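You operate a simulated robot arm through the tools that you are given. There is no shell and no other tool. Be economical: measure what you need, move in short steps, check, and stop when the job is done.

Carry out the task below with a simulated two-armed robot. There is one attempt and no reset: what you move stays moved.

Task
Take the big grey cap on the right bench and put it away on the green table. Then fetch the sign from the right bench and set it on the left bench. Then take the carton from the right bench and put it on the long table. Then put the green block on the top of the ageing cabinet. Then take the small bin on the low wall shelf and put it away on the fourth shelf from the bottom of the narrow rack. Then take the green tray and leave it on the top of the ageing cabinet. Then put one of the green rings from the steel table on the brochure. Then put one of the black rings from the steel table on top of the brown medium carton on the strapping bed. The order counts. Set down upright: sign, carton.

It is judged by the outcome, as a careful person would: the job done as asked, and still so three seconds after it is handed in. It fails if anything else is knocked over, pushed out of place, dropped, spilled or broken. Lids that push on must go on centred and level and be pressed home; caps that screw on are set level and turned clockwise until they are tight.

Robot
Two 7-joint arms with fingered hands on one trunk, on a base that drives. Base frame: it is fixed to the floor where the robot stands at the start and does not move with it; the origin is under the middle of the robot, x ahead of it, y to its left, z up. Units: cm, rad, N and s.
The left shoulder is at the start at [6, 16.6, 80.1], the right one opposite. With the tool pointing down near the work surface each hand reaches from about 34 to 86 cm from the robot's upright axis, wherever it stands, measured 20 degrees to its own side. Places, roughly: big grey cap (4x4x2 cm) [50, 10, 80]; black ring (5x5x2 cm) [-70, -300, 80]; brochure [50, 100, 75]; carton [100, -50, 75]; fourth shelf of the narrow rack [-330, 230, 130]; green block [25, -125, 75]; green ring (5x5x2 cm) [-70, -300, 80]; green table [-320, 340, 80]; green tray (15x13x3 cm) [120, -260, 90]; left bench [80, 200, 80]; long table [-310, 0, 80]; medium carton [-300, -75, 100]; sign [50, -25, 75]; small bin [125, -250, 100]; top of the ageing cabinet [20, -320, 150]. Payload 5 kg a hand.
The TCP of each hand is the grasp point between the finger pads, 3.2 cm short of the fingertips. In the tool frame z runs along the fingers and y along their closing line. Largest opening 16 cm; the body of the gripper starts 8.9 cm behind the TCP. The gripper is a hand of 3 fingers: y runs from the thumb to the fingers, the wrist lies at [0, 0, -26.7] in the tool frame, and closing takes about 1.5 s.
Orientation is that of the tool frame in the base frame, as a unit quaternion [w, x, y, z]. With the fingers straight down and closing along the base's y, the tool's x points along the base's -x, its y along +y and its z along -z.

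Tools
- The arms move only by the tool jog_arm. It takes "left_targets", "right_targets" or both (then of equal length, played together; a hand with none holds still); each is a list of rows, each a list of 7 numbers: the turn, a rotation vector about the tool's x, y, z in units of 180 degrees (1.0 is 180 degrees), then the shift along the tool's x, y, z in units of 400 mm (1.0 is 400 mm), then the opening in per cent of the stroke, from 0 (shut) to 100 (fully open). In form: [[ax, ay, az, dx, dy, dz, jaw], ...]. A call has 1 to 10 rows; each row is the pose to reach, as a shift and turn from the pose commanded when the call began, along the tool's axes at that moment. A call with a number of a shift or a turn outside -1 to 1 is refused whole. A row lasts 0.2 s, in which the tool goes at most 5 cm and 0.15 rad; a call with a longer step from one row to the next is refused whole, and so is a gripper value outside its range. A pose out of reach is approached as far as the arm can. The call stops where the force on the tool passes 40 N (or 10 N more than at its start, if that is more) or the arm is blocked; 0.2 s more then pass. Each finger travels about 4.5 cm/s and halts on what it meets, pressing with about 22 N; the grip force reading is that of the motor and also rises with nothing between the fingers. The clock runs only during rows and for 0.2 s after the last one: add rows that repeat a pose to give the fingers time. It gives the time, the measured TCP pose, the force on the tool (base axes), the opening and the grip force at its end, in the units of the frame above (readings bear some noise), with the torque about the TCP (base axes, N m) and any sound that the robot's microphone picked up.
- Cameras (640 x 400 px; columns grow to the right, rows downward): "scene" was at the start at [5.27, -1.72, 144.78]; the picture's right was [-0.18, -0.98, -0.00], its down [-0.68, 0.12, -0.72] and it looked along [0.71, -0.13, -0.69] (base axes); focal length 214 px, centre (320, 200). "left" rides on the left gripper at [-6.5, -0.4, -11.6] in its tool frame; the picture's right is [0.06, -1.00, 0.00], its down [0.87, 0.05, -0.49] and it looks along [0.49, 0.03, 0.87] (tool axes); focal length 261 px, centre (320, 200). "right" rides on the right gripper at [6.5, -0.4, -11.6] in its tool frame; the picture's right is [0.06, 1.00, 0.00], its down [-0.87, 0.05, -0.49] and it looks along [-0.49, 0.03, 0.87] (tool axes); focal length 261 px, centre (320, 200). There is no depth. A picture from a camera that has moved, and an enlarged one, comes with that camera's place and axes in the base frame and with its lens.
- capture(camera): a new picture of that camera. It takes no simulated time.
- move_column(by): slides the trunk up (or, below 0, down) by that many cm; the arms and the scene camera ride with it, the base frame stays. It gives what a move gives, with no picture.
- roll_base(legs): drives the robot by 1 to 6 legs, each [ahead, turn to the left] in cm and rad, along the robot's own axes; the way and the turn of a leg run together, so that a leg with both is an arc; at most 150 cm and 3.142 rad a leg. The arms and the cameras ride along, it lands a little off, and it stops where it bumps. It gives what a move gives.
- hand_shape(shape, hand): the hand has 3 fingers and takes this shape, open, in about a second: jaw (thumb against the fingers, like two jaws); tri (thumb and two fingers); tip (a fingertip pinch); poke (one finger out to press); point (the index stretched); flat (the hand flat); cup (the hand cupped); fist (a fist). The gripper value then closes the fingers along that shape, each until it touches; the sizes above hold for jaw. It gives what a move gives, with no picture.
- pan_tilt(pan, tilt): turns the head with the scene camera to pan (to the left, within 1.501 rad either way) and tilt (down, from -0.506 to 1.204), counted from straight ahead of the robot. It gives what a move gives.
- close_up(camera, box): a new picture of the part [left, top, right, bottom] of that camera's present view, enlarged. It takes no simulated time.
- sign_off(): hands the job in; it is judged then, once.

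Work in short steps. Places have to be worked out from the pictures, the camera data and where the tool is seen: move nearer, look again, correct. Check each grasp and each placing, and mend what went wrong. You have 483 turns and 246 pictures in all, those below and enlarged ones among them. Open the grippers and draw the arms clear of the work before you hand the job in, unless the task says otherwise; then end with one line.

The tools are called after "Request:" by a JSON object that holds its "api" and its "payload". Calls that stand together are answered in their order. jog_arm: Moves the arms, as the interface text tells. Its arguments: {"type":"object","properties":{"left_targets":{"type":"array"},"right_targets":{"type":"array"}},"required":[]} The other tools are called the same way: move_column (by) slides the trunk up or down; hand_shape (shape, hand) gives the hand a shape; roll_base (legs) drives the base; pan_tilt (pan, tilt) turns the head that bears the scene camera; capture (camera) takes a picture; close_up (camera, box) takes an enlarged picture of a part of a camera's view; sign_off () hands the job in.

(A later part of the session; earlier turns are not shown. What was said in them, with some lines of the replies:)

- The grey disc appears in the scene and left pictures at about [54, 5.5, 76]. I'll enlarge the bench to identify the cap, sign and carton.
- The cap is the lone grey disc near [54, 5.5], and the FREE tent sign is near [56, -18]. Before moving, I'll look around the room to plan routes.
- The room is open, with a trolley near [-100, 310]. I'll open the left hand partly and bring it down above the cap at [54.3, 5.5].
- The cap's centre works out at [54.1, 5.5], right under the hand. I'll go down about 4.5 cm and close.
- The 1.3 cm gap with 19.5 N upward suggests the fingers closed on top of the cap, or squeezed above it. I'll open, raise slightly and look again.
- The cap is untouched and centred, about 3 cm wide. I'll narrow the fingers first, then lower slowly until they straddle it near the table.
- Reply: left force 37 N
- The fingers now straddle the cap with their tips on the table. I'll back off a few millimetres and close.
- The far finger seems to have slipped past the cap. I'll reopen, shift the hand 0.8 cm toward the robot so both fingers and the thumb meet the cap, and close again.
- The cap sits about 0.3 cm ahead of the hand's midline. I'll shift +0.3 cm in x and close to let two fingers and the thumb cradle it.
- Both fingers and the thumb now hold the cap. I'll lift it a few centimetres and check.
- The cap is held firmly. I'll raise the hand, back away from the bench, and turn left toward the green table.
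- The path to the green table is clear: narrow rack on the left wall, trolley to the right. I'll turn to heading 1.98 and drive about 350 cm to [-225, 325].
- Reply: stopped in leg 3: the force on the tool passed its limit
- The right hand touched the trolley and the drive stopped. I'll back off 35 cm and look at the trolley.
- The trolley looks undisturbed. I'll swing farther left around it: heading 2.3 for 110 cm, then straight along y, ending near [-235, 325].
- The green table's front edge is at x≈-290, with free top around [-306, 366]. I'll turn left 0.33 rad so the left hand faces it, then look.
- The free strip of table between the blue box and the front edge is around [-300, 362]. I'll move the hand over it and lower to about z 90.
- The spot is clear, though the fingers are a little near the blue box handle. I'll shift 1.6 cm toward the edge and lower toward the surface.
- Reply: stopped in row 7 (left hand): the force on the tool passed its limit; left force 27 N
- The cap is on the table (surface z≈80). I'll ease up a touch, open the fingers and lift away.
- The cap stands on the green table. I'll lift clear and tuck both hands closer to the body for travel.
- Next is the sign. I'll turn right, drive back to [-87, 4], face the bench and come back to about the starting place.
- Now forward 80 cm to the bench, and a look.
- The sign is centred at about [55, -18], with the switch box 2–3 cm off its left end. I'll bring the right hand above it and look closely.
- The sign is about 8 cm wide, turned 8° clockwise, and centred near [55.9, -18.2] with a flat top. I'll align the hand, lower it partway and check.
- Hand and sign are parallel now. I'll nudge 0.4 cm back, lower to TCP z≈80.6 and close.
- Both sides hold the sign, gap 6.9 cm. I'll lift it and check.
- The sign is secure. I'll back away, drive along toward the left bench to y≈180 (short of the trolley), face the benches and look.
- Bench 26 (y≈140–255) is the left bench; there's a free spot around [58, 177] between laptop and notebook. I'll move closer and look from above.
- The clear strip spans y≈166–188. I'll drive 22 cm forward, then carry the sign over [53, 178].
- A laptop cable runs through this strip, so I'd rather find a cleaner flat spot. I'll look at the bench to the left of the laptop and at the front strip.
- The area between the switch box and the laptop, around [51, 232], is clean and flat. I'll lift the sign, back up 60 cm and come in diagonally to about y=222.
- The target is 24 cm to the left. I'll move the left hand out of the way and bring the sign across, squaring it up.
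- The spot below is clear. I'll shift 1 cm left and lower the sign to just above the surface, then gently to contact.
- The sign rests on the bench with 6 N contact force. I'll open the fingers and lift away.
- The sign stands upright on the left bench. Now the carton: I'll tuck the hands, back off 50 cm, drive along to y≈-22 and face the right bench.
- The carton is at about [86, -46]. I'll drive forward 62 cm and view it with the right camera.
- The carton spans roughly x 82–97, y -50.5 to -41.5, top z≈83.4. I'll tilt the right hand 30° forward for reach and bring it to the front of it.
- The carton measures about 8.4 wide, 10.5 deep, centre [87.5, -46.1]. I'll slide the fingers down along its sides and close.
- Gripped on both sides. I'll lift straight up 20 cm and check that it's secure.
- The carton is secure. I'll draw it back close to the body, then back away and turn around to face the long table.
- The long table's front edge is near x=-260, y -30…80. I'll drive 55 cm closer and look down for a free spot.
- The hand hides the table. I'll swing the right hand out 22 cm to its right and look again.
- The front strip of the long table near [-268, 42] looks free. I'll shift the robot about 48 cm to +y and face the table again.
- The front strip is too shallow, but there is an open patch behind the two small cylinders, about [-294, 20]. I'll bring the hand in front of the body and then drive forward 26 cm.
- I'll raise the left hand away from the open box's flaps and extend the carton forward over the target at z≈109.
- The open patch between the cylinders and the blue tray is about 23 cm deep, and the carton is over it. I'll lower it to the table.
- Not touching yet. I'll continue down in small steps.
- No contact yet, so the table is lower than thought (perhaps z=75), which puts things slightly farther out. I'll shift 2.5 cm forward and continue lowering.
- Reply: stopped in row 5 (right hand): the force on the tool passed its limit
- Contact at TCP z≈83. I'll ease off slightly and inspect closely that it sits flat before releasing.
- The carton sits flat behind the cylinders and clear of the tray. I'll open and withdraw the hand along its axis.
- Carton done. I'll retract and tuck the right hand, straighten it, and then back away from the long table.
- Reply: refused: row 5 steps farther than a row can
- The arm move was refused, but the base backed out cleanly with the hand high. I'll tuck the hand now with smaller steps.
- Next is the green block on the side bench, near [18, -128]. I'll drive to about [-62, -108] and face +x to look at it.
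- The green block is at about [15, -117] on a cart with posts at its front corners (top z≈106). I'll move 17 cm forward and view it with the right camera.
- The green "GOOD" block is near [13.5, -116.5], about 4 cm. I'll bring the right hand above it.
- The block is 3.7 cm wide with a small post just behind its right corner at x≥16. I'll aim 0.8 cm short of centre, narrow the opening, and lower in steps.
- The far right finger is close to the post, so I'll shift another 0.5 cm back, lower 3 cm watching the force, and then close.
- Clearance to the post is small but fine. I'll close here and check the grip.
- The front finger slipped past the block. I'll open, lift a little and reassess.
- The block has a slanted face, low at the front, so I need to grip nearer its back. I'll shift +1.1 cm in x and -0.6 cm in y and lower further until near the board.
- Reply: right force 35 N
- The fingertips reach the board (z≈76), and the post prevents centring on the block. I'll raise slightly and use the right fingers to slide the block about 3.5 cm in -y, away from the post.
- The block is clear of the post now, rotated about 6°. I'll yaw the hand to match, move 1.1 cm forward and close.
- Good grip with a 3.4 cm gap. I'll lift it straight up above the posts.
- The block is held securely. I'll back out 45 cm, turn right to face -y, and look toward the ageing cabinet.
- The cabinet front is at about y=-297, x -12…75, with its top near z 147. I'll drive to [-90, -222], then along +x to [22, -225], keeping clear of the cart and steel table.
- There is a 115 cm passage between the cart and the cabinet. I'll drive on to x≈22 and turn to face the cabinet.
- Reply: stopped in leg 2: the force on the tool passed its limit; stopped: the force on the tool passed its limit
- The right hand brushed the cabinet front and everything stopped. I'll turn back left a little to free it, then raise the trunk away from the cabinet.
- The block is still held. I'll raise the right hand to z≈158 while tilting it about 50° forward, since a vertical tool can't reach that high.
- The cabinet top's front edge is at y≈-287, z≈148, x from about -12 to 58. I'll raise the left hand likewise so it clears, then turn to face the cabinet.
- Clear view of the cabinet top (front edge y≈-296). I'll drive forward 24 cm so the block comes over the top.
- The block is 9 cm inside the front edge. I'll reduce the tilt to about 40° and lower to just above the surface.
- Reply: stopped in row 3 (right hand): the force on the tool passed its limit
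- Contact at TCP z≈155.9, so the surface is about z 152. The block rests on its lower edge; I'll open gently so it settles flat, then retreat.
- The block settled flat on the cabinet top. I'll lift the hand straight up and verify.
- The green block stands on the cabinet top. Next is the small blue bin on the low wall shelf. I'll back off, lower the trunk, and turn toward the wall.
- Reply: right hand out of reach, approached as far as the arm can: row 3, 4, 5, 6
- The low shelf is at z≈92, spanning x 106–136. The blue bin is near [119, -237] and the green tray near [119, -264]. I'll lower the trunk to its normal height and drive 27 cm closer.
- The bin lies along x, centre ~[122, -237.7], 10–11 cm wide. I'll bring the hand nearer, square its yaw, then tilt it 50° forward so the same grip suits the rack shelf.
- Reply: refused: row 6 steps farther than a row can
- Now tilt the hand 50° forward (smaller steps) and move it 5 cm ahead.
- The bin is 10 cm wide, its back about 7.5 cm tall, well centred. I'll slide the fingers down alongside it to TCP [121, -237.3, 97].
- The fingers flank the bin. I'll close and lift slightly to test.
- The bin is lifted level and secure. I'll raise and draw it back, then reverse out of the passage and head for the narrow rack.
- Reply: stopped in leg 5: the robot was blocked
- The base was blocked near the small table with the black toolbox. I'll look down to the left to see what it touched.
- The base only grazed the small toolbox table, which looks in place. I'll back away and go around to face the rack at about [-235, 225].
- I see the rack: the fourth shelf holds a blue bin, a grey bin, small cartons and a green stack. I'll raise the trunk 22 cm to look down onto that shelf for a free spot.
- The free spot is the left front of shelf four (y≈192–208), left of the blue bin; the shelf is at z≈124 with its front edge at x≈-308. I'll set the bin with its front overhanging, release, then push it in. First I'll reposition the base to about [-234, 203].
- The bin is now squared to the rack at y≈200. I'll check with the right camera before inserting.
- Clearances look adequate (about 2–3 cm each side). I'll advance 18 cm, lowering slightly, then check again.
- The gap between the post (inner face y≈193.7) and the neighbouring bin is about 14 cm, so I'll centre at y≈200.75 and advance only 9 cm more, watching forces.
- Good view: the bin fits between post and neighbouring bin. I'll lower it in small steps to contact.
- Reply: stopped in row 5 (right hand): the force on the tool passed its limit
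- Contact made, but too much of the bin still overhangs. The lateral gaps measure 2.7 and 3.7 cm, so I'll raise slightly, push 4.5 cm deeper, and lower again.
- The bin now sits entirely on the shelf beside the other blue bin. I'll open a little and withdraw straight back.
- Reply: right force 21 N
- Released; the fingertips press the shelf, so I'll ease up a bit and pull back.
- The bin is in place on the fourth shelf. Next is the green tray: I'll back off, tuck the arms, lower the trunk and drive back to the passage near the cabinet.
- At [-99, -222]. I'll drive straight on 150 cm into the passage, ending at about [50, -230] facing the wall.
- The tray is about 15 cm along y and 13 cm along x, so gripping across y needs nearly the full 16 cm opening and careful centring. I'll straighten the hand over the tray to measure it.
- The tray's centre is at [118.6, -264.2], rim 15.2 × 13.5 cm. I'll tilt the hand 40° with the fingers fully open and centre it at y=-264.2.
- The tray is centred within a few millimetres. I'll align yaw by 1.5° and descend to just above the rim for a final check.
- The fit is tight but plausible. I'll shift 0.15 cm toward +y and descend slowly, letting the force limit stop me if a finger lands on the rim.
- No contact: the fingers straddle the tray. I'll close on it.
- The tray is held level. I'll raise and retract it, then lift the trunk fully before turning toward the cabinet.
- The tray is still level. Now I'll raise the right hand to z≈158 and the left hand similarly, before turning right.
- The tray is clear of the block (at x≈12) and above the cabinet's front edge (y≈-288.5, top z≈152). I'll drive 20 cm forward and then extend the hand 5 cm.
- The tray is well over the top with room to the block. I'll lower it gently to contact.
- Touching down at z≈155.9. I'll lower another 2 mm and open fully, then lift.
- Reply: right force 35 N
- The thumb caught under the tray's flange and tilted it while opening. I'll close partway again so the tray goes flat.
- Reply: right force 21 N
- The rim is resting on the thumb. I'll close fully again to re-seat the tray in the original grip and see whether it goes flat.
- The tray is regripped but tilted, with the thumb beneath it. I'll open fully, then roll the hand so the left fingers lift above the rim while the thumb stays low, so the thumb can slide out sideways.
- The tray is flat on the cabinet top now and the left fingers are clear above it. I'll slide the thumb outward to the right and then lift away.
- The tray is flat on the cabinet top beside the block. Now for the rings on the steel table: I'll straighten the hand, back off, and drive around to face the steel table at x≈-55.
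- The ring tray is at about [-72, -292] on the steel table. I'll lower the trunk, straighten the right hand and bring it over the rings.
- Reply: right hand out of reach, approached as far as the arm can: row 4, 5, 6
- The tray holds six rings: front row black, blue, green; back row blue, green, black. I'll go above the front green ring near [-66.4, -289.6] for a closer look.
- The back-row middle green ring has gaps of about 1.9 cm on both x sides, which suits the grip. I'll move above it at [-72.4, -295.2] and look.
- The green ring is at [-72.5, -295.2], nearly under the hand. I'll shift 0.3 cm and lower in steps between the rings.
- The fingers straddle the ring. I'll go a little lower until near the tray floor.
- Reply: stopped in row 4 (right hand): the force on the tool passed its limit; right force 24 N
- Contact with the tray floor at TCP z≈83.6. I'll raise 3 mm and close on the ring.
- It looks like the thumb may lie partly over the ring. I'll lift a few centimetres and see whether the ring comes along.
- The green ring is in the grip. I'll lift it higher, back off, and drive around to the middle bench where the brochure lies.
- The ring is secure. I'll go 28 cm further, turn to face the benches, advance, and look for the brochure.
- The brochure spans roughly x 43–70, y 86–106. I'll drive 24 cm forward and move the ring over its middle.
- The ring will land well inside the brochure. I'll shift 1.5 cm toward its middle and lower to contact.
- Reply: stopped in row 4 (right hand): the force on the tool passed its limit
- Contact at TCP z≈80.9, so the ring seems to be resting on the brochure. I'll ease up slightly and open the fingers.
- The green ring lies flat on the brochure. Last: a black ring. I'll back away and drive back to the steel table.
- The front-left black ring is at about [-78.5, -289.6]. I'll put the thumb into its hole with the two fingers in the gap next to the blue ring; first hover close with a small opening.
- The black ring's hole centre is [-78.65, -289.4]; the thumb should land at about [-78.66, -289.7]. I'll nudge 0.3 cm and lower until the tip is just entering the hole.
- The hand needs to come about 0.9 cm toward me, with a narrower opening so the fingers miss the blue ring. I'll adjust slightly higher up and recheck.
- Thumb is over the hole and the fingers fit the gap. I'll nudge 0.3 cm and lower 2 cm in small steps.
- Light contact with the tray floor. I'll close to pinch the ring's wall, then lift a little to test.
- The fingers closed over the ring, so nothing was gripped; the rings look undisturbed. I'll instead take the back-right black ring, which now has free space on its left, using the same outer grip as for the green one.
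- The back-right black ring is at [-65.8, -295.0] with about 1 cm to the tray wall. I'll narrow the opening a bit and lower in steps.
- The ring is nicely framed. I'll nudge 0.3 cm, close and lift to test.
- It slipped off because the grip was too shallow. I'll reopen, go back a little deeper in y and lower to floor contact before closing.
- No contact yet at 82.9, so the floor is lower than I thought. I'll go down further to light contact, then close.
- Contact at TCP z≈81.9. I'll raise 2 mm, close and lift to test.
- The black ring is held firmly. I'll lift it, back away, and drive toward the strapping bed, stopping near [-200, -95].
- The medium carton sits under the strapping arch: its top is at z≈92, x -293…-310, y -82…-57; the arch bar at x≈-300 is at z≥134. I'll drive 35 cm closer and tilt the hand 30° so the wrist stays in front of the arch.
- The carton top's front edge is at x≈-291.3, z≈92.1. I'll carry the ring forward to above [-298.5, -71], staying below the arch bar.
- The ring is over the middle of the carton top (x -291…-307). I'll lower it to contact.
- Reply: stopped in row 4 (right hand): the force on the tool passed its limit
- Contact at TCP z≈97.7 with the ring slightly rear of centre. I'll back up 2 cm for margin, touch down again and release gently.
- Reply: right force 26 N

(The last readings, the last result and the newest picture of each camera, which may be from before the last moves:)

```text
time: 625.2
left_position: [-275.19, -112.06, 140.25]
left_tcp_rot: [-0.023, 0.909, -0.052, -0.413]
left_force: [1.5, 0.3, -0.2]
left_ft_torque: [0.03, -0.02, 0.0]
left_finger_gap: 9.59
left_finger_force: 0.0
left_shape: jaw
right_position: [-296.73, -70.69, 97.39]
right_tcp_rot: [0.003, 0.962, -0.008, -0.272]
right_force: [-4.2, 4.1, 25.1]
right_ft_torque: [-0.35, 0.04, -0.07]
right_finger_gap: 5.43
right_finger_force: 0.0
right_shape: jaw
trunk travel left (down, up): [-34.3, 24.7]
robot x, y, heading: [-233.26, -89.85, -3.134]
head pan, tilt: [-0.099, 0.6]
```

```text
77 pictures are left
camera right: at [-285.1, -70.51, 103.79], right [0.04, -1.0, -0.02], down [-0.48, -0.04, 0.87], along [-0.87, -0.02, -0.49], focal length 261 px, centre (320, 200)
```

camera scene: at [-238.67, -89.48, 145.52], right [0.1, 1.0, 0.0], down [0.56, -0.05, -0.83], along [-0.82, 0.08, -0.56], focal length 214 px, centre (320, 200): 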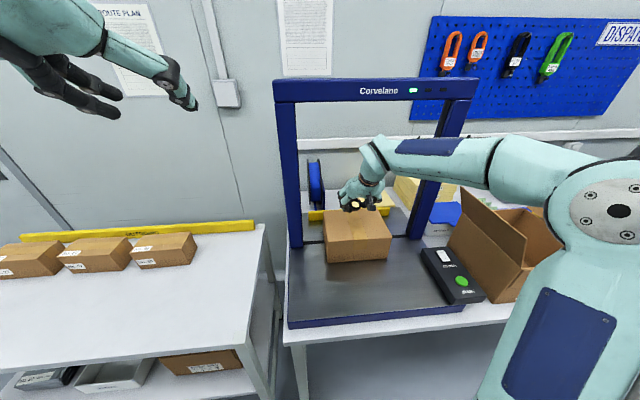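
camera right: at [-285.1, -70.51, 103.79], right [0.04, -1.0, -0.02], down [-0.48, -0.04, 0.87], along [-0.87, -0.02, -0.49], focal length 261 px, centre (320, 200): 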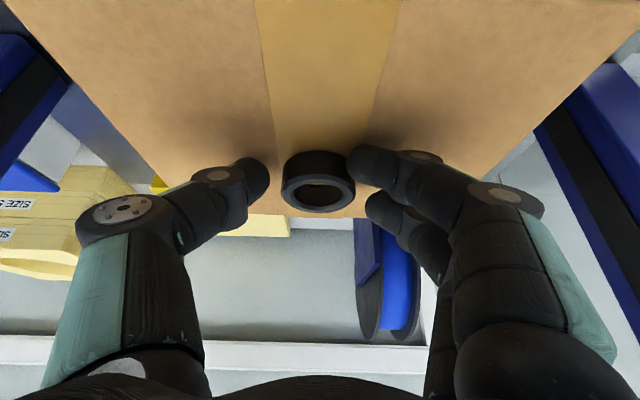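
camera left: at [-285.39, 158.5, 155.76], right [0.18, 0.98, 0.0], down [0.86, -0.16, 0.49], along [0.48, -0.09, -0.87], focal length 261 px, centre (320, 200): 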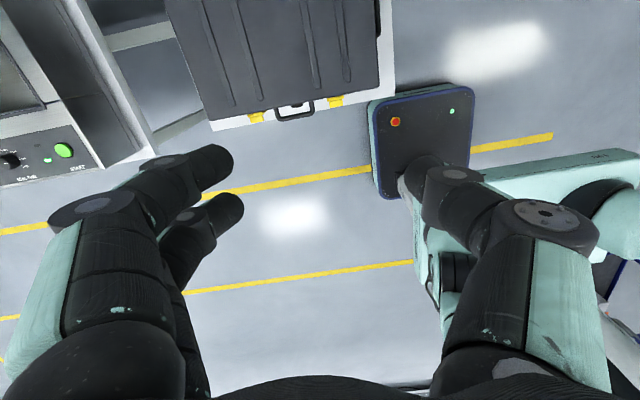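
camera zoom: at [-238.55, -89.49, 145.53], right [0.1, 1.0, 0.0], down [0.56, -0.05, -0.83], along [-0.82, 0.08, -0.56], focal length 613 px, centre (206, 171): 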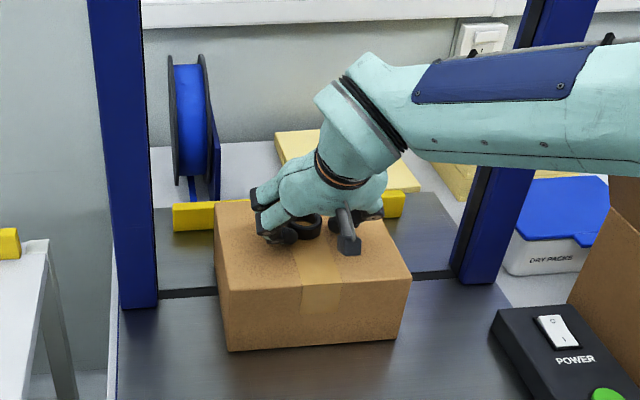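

The ring lies flat on the carton. I'll lift the fingers straight up and withdraw.

Request:
{"api": "jog_arm", "payload": {"right_targets": [[0, 0, 0, -0.008, 0, -0.014, 36], [0, 0, 0, -0.03, 0, -0.054, 38], [0, 0, 0, -0.06, 0, -0.108, 40], [0, 0, 0, -0.05, 0, -0.17, 40], [0, 0, 0, 0.03, 0, -0.22, 40], [0, 0, 0, 0.11, 0, -0.27, 40], [0, 0, 0, 0.19, 0, -0.32, 40], [0, 0, 0, 0.27, 0, -0.37, 40]]}}

Request:
{"api": "close_up", "payload": {"camera": "scene", "box": [280, 140, 440, 280]}}

Request:
{"api": "capture", "payload": {"camera": "right"}}

```text
time: 627.0
left_position: [-275.17, -112.08, 140.3]
left_tcp_rot: [-0.023, 0.909, -0.053, -0.414]
left_force: [0.2, -0.4, 1.1]
left_ft_torque: [0.0, 0.01, 0.01]
left_finger_gap: 9.62
left_finger_force: 0.1
left_shape: jaw
right_position: [-279.67, -71.0, 104.28]
right_tcp_rot: [0.003, 0.963, -0.009, -0.27]
right_force: [-0.7, -0.5, -0.5]
right_ft_torque: [0.01, -0.01, 0.03]
right_finger_gap: 6.35
right_finger_force: 0.1
right_shape: jaw
trunk travel left (down, up): [-34.3, 24.7]
robot x, y, heading: [-232.72, -90.33, -3.138]
head pan, tilt: [-0.099, 0.6]
```

```text
2.86 times, centred on (360, 210) of scene
camera zoom: at [-238.63, -89.46, 145.53], right [0.1, 1.0, 0.0], down [0.56, -0.05, -0.83], along [-0.82, 0.08, -0.56], focal length 613 px, centre (206, 171)
```

zoom: 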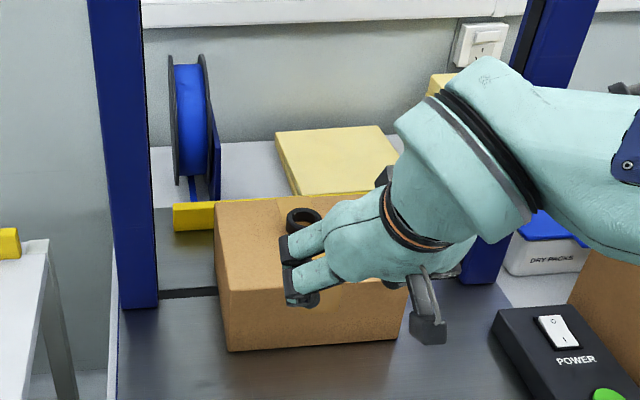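

```text
75 pictures are left
camera right: at [-268.26, -70.71, 110.75], right [0.04, -1.0, -0.02], down [-0.49, -0.04, 0.87], along [-0.87, -0.02, -0.49], focal length 261 px, centre (320, 200)
```

right: 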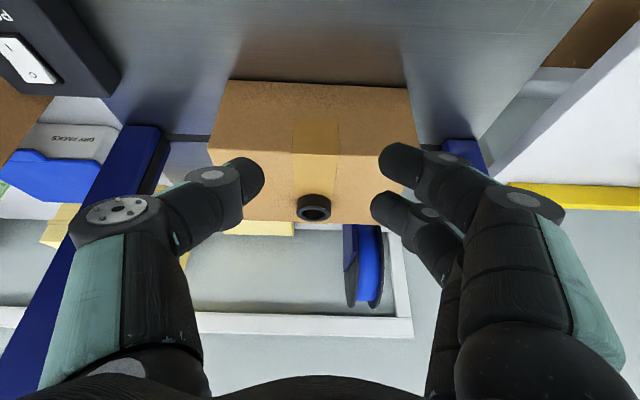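

The black ring lies flat and well inside the carton top. I'll back away clear of everything and open the hands.

Request:
{"api": "roll_base", "payload": {"legs": [[-50, 0]]}}

Request:
{"api": "jog_arm", "payload": {"left_targets": [[0, 0, 0, 0, 0, 0, 100], [0, 0, 0, 0, 0, 0, 100], [0, 0, 0, 0, 0, 0, 100], [0, 0, 0, 0, 0, 0, 100]], "right_targets": [[0, 0, 0, 0, 0, 0, 100], [0, 0, 0, 0, 0, 0, 100], [0, 0, 0, 0, 0, 0, 100], [0, 0, 0, 0, 0, 0, 100]]}}

Request:
{"api": "capture", "payload": {"camera": "scene"}}

```text
time: 630.0
left_position: [-224.78, -111.93, 140.34]
left_tcp_rot: [-0.023, 0.909, -0.053, -0.412]
left_force: [0.4, -0.7, 0.1]
left_ft_torque: [-0.02, 0.02, 0.03]
left_finger_gap: 9.58
left_finger_force: 0.2
left_shape: jaw
right_position: [-229.55, -70.82, 104.45]
right_tcp_rot: [0.001, 0.962, -0.01, -0.271]
right_force: [0.4, 0.0, 0.8]
right_ft_torque: [0.0, 0.04, 0.0]
right_finger_gap: 6.33
right_finger_force: 0.1
right_shape: jaw
trunk travel left (down, up): [-34.3, 24.7]
robot x, y, heading: [-182.39, -90.04, -3.143]
head pan, tilt: [-0.099, 0.6]
```

```text
time: 631.0
left_position: [-224.89, -111.86, 140.37]
left_tcp_rot: [-0.023, 0.909, -0.052, -0.412]
left_force: [-0.1, 0.5, 0.8]
left_ft_torque: [-0.01, 0.02, 0.02]
left_finger_gap: 15.96
left_finger_force: 0.0
left_shape: jaw
right_position: [-229.6, -70.87, 104.4]
right_tcp_rot: [0.002, 0.962, -0.009, -0.271]
right_force: [0.3, -0.5, 0.1]
right_ft_torque: [-0.02, -0.03, -0.02]
right_finger_gap: 15.2
right_finger_force: 0.1
right_shape: jaw
trunk travel left (down, up): [-34.3, 24.7]
robot x, y, heading: [-182.79, -89.57, -3.14]
head pan, tilt: [-0.099, 0.6]
```

```text
74 pictures are left
camera scene: at [-188.31, -89.28, 145.52], right [0.1, 1.0, 0.0], down [0.56, -0.05, -0.83], along [-0.82, 0.08, -0.56], focal length 214 px, centre (320, 200)
```

scene: 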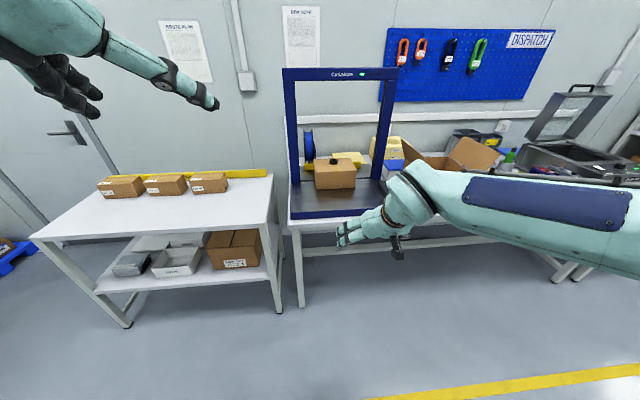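

All eight placements have been made in the order asked. The hands are open and clear of the work, so I'm handing the job in.

Request:
{"api": "sign_off", "payload": {}}

```text
The job is handed in.
```

All eight items were placed in the order asked and looked in place when I left them. Along the way the right hand brushed the trolley and the cabinet front, and the base bumped the toolbox table. None of them looked moved.
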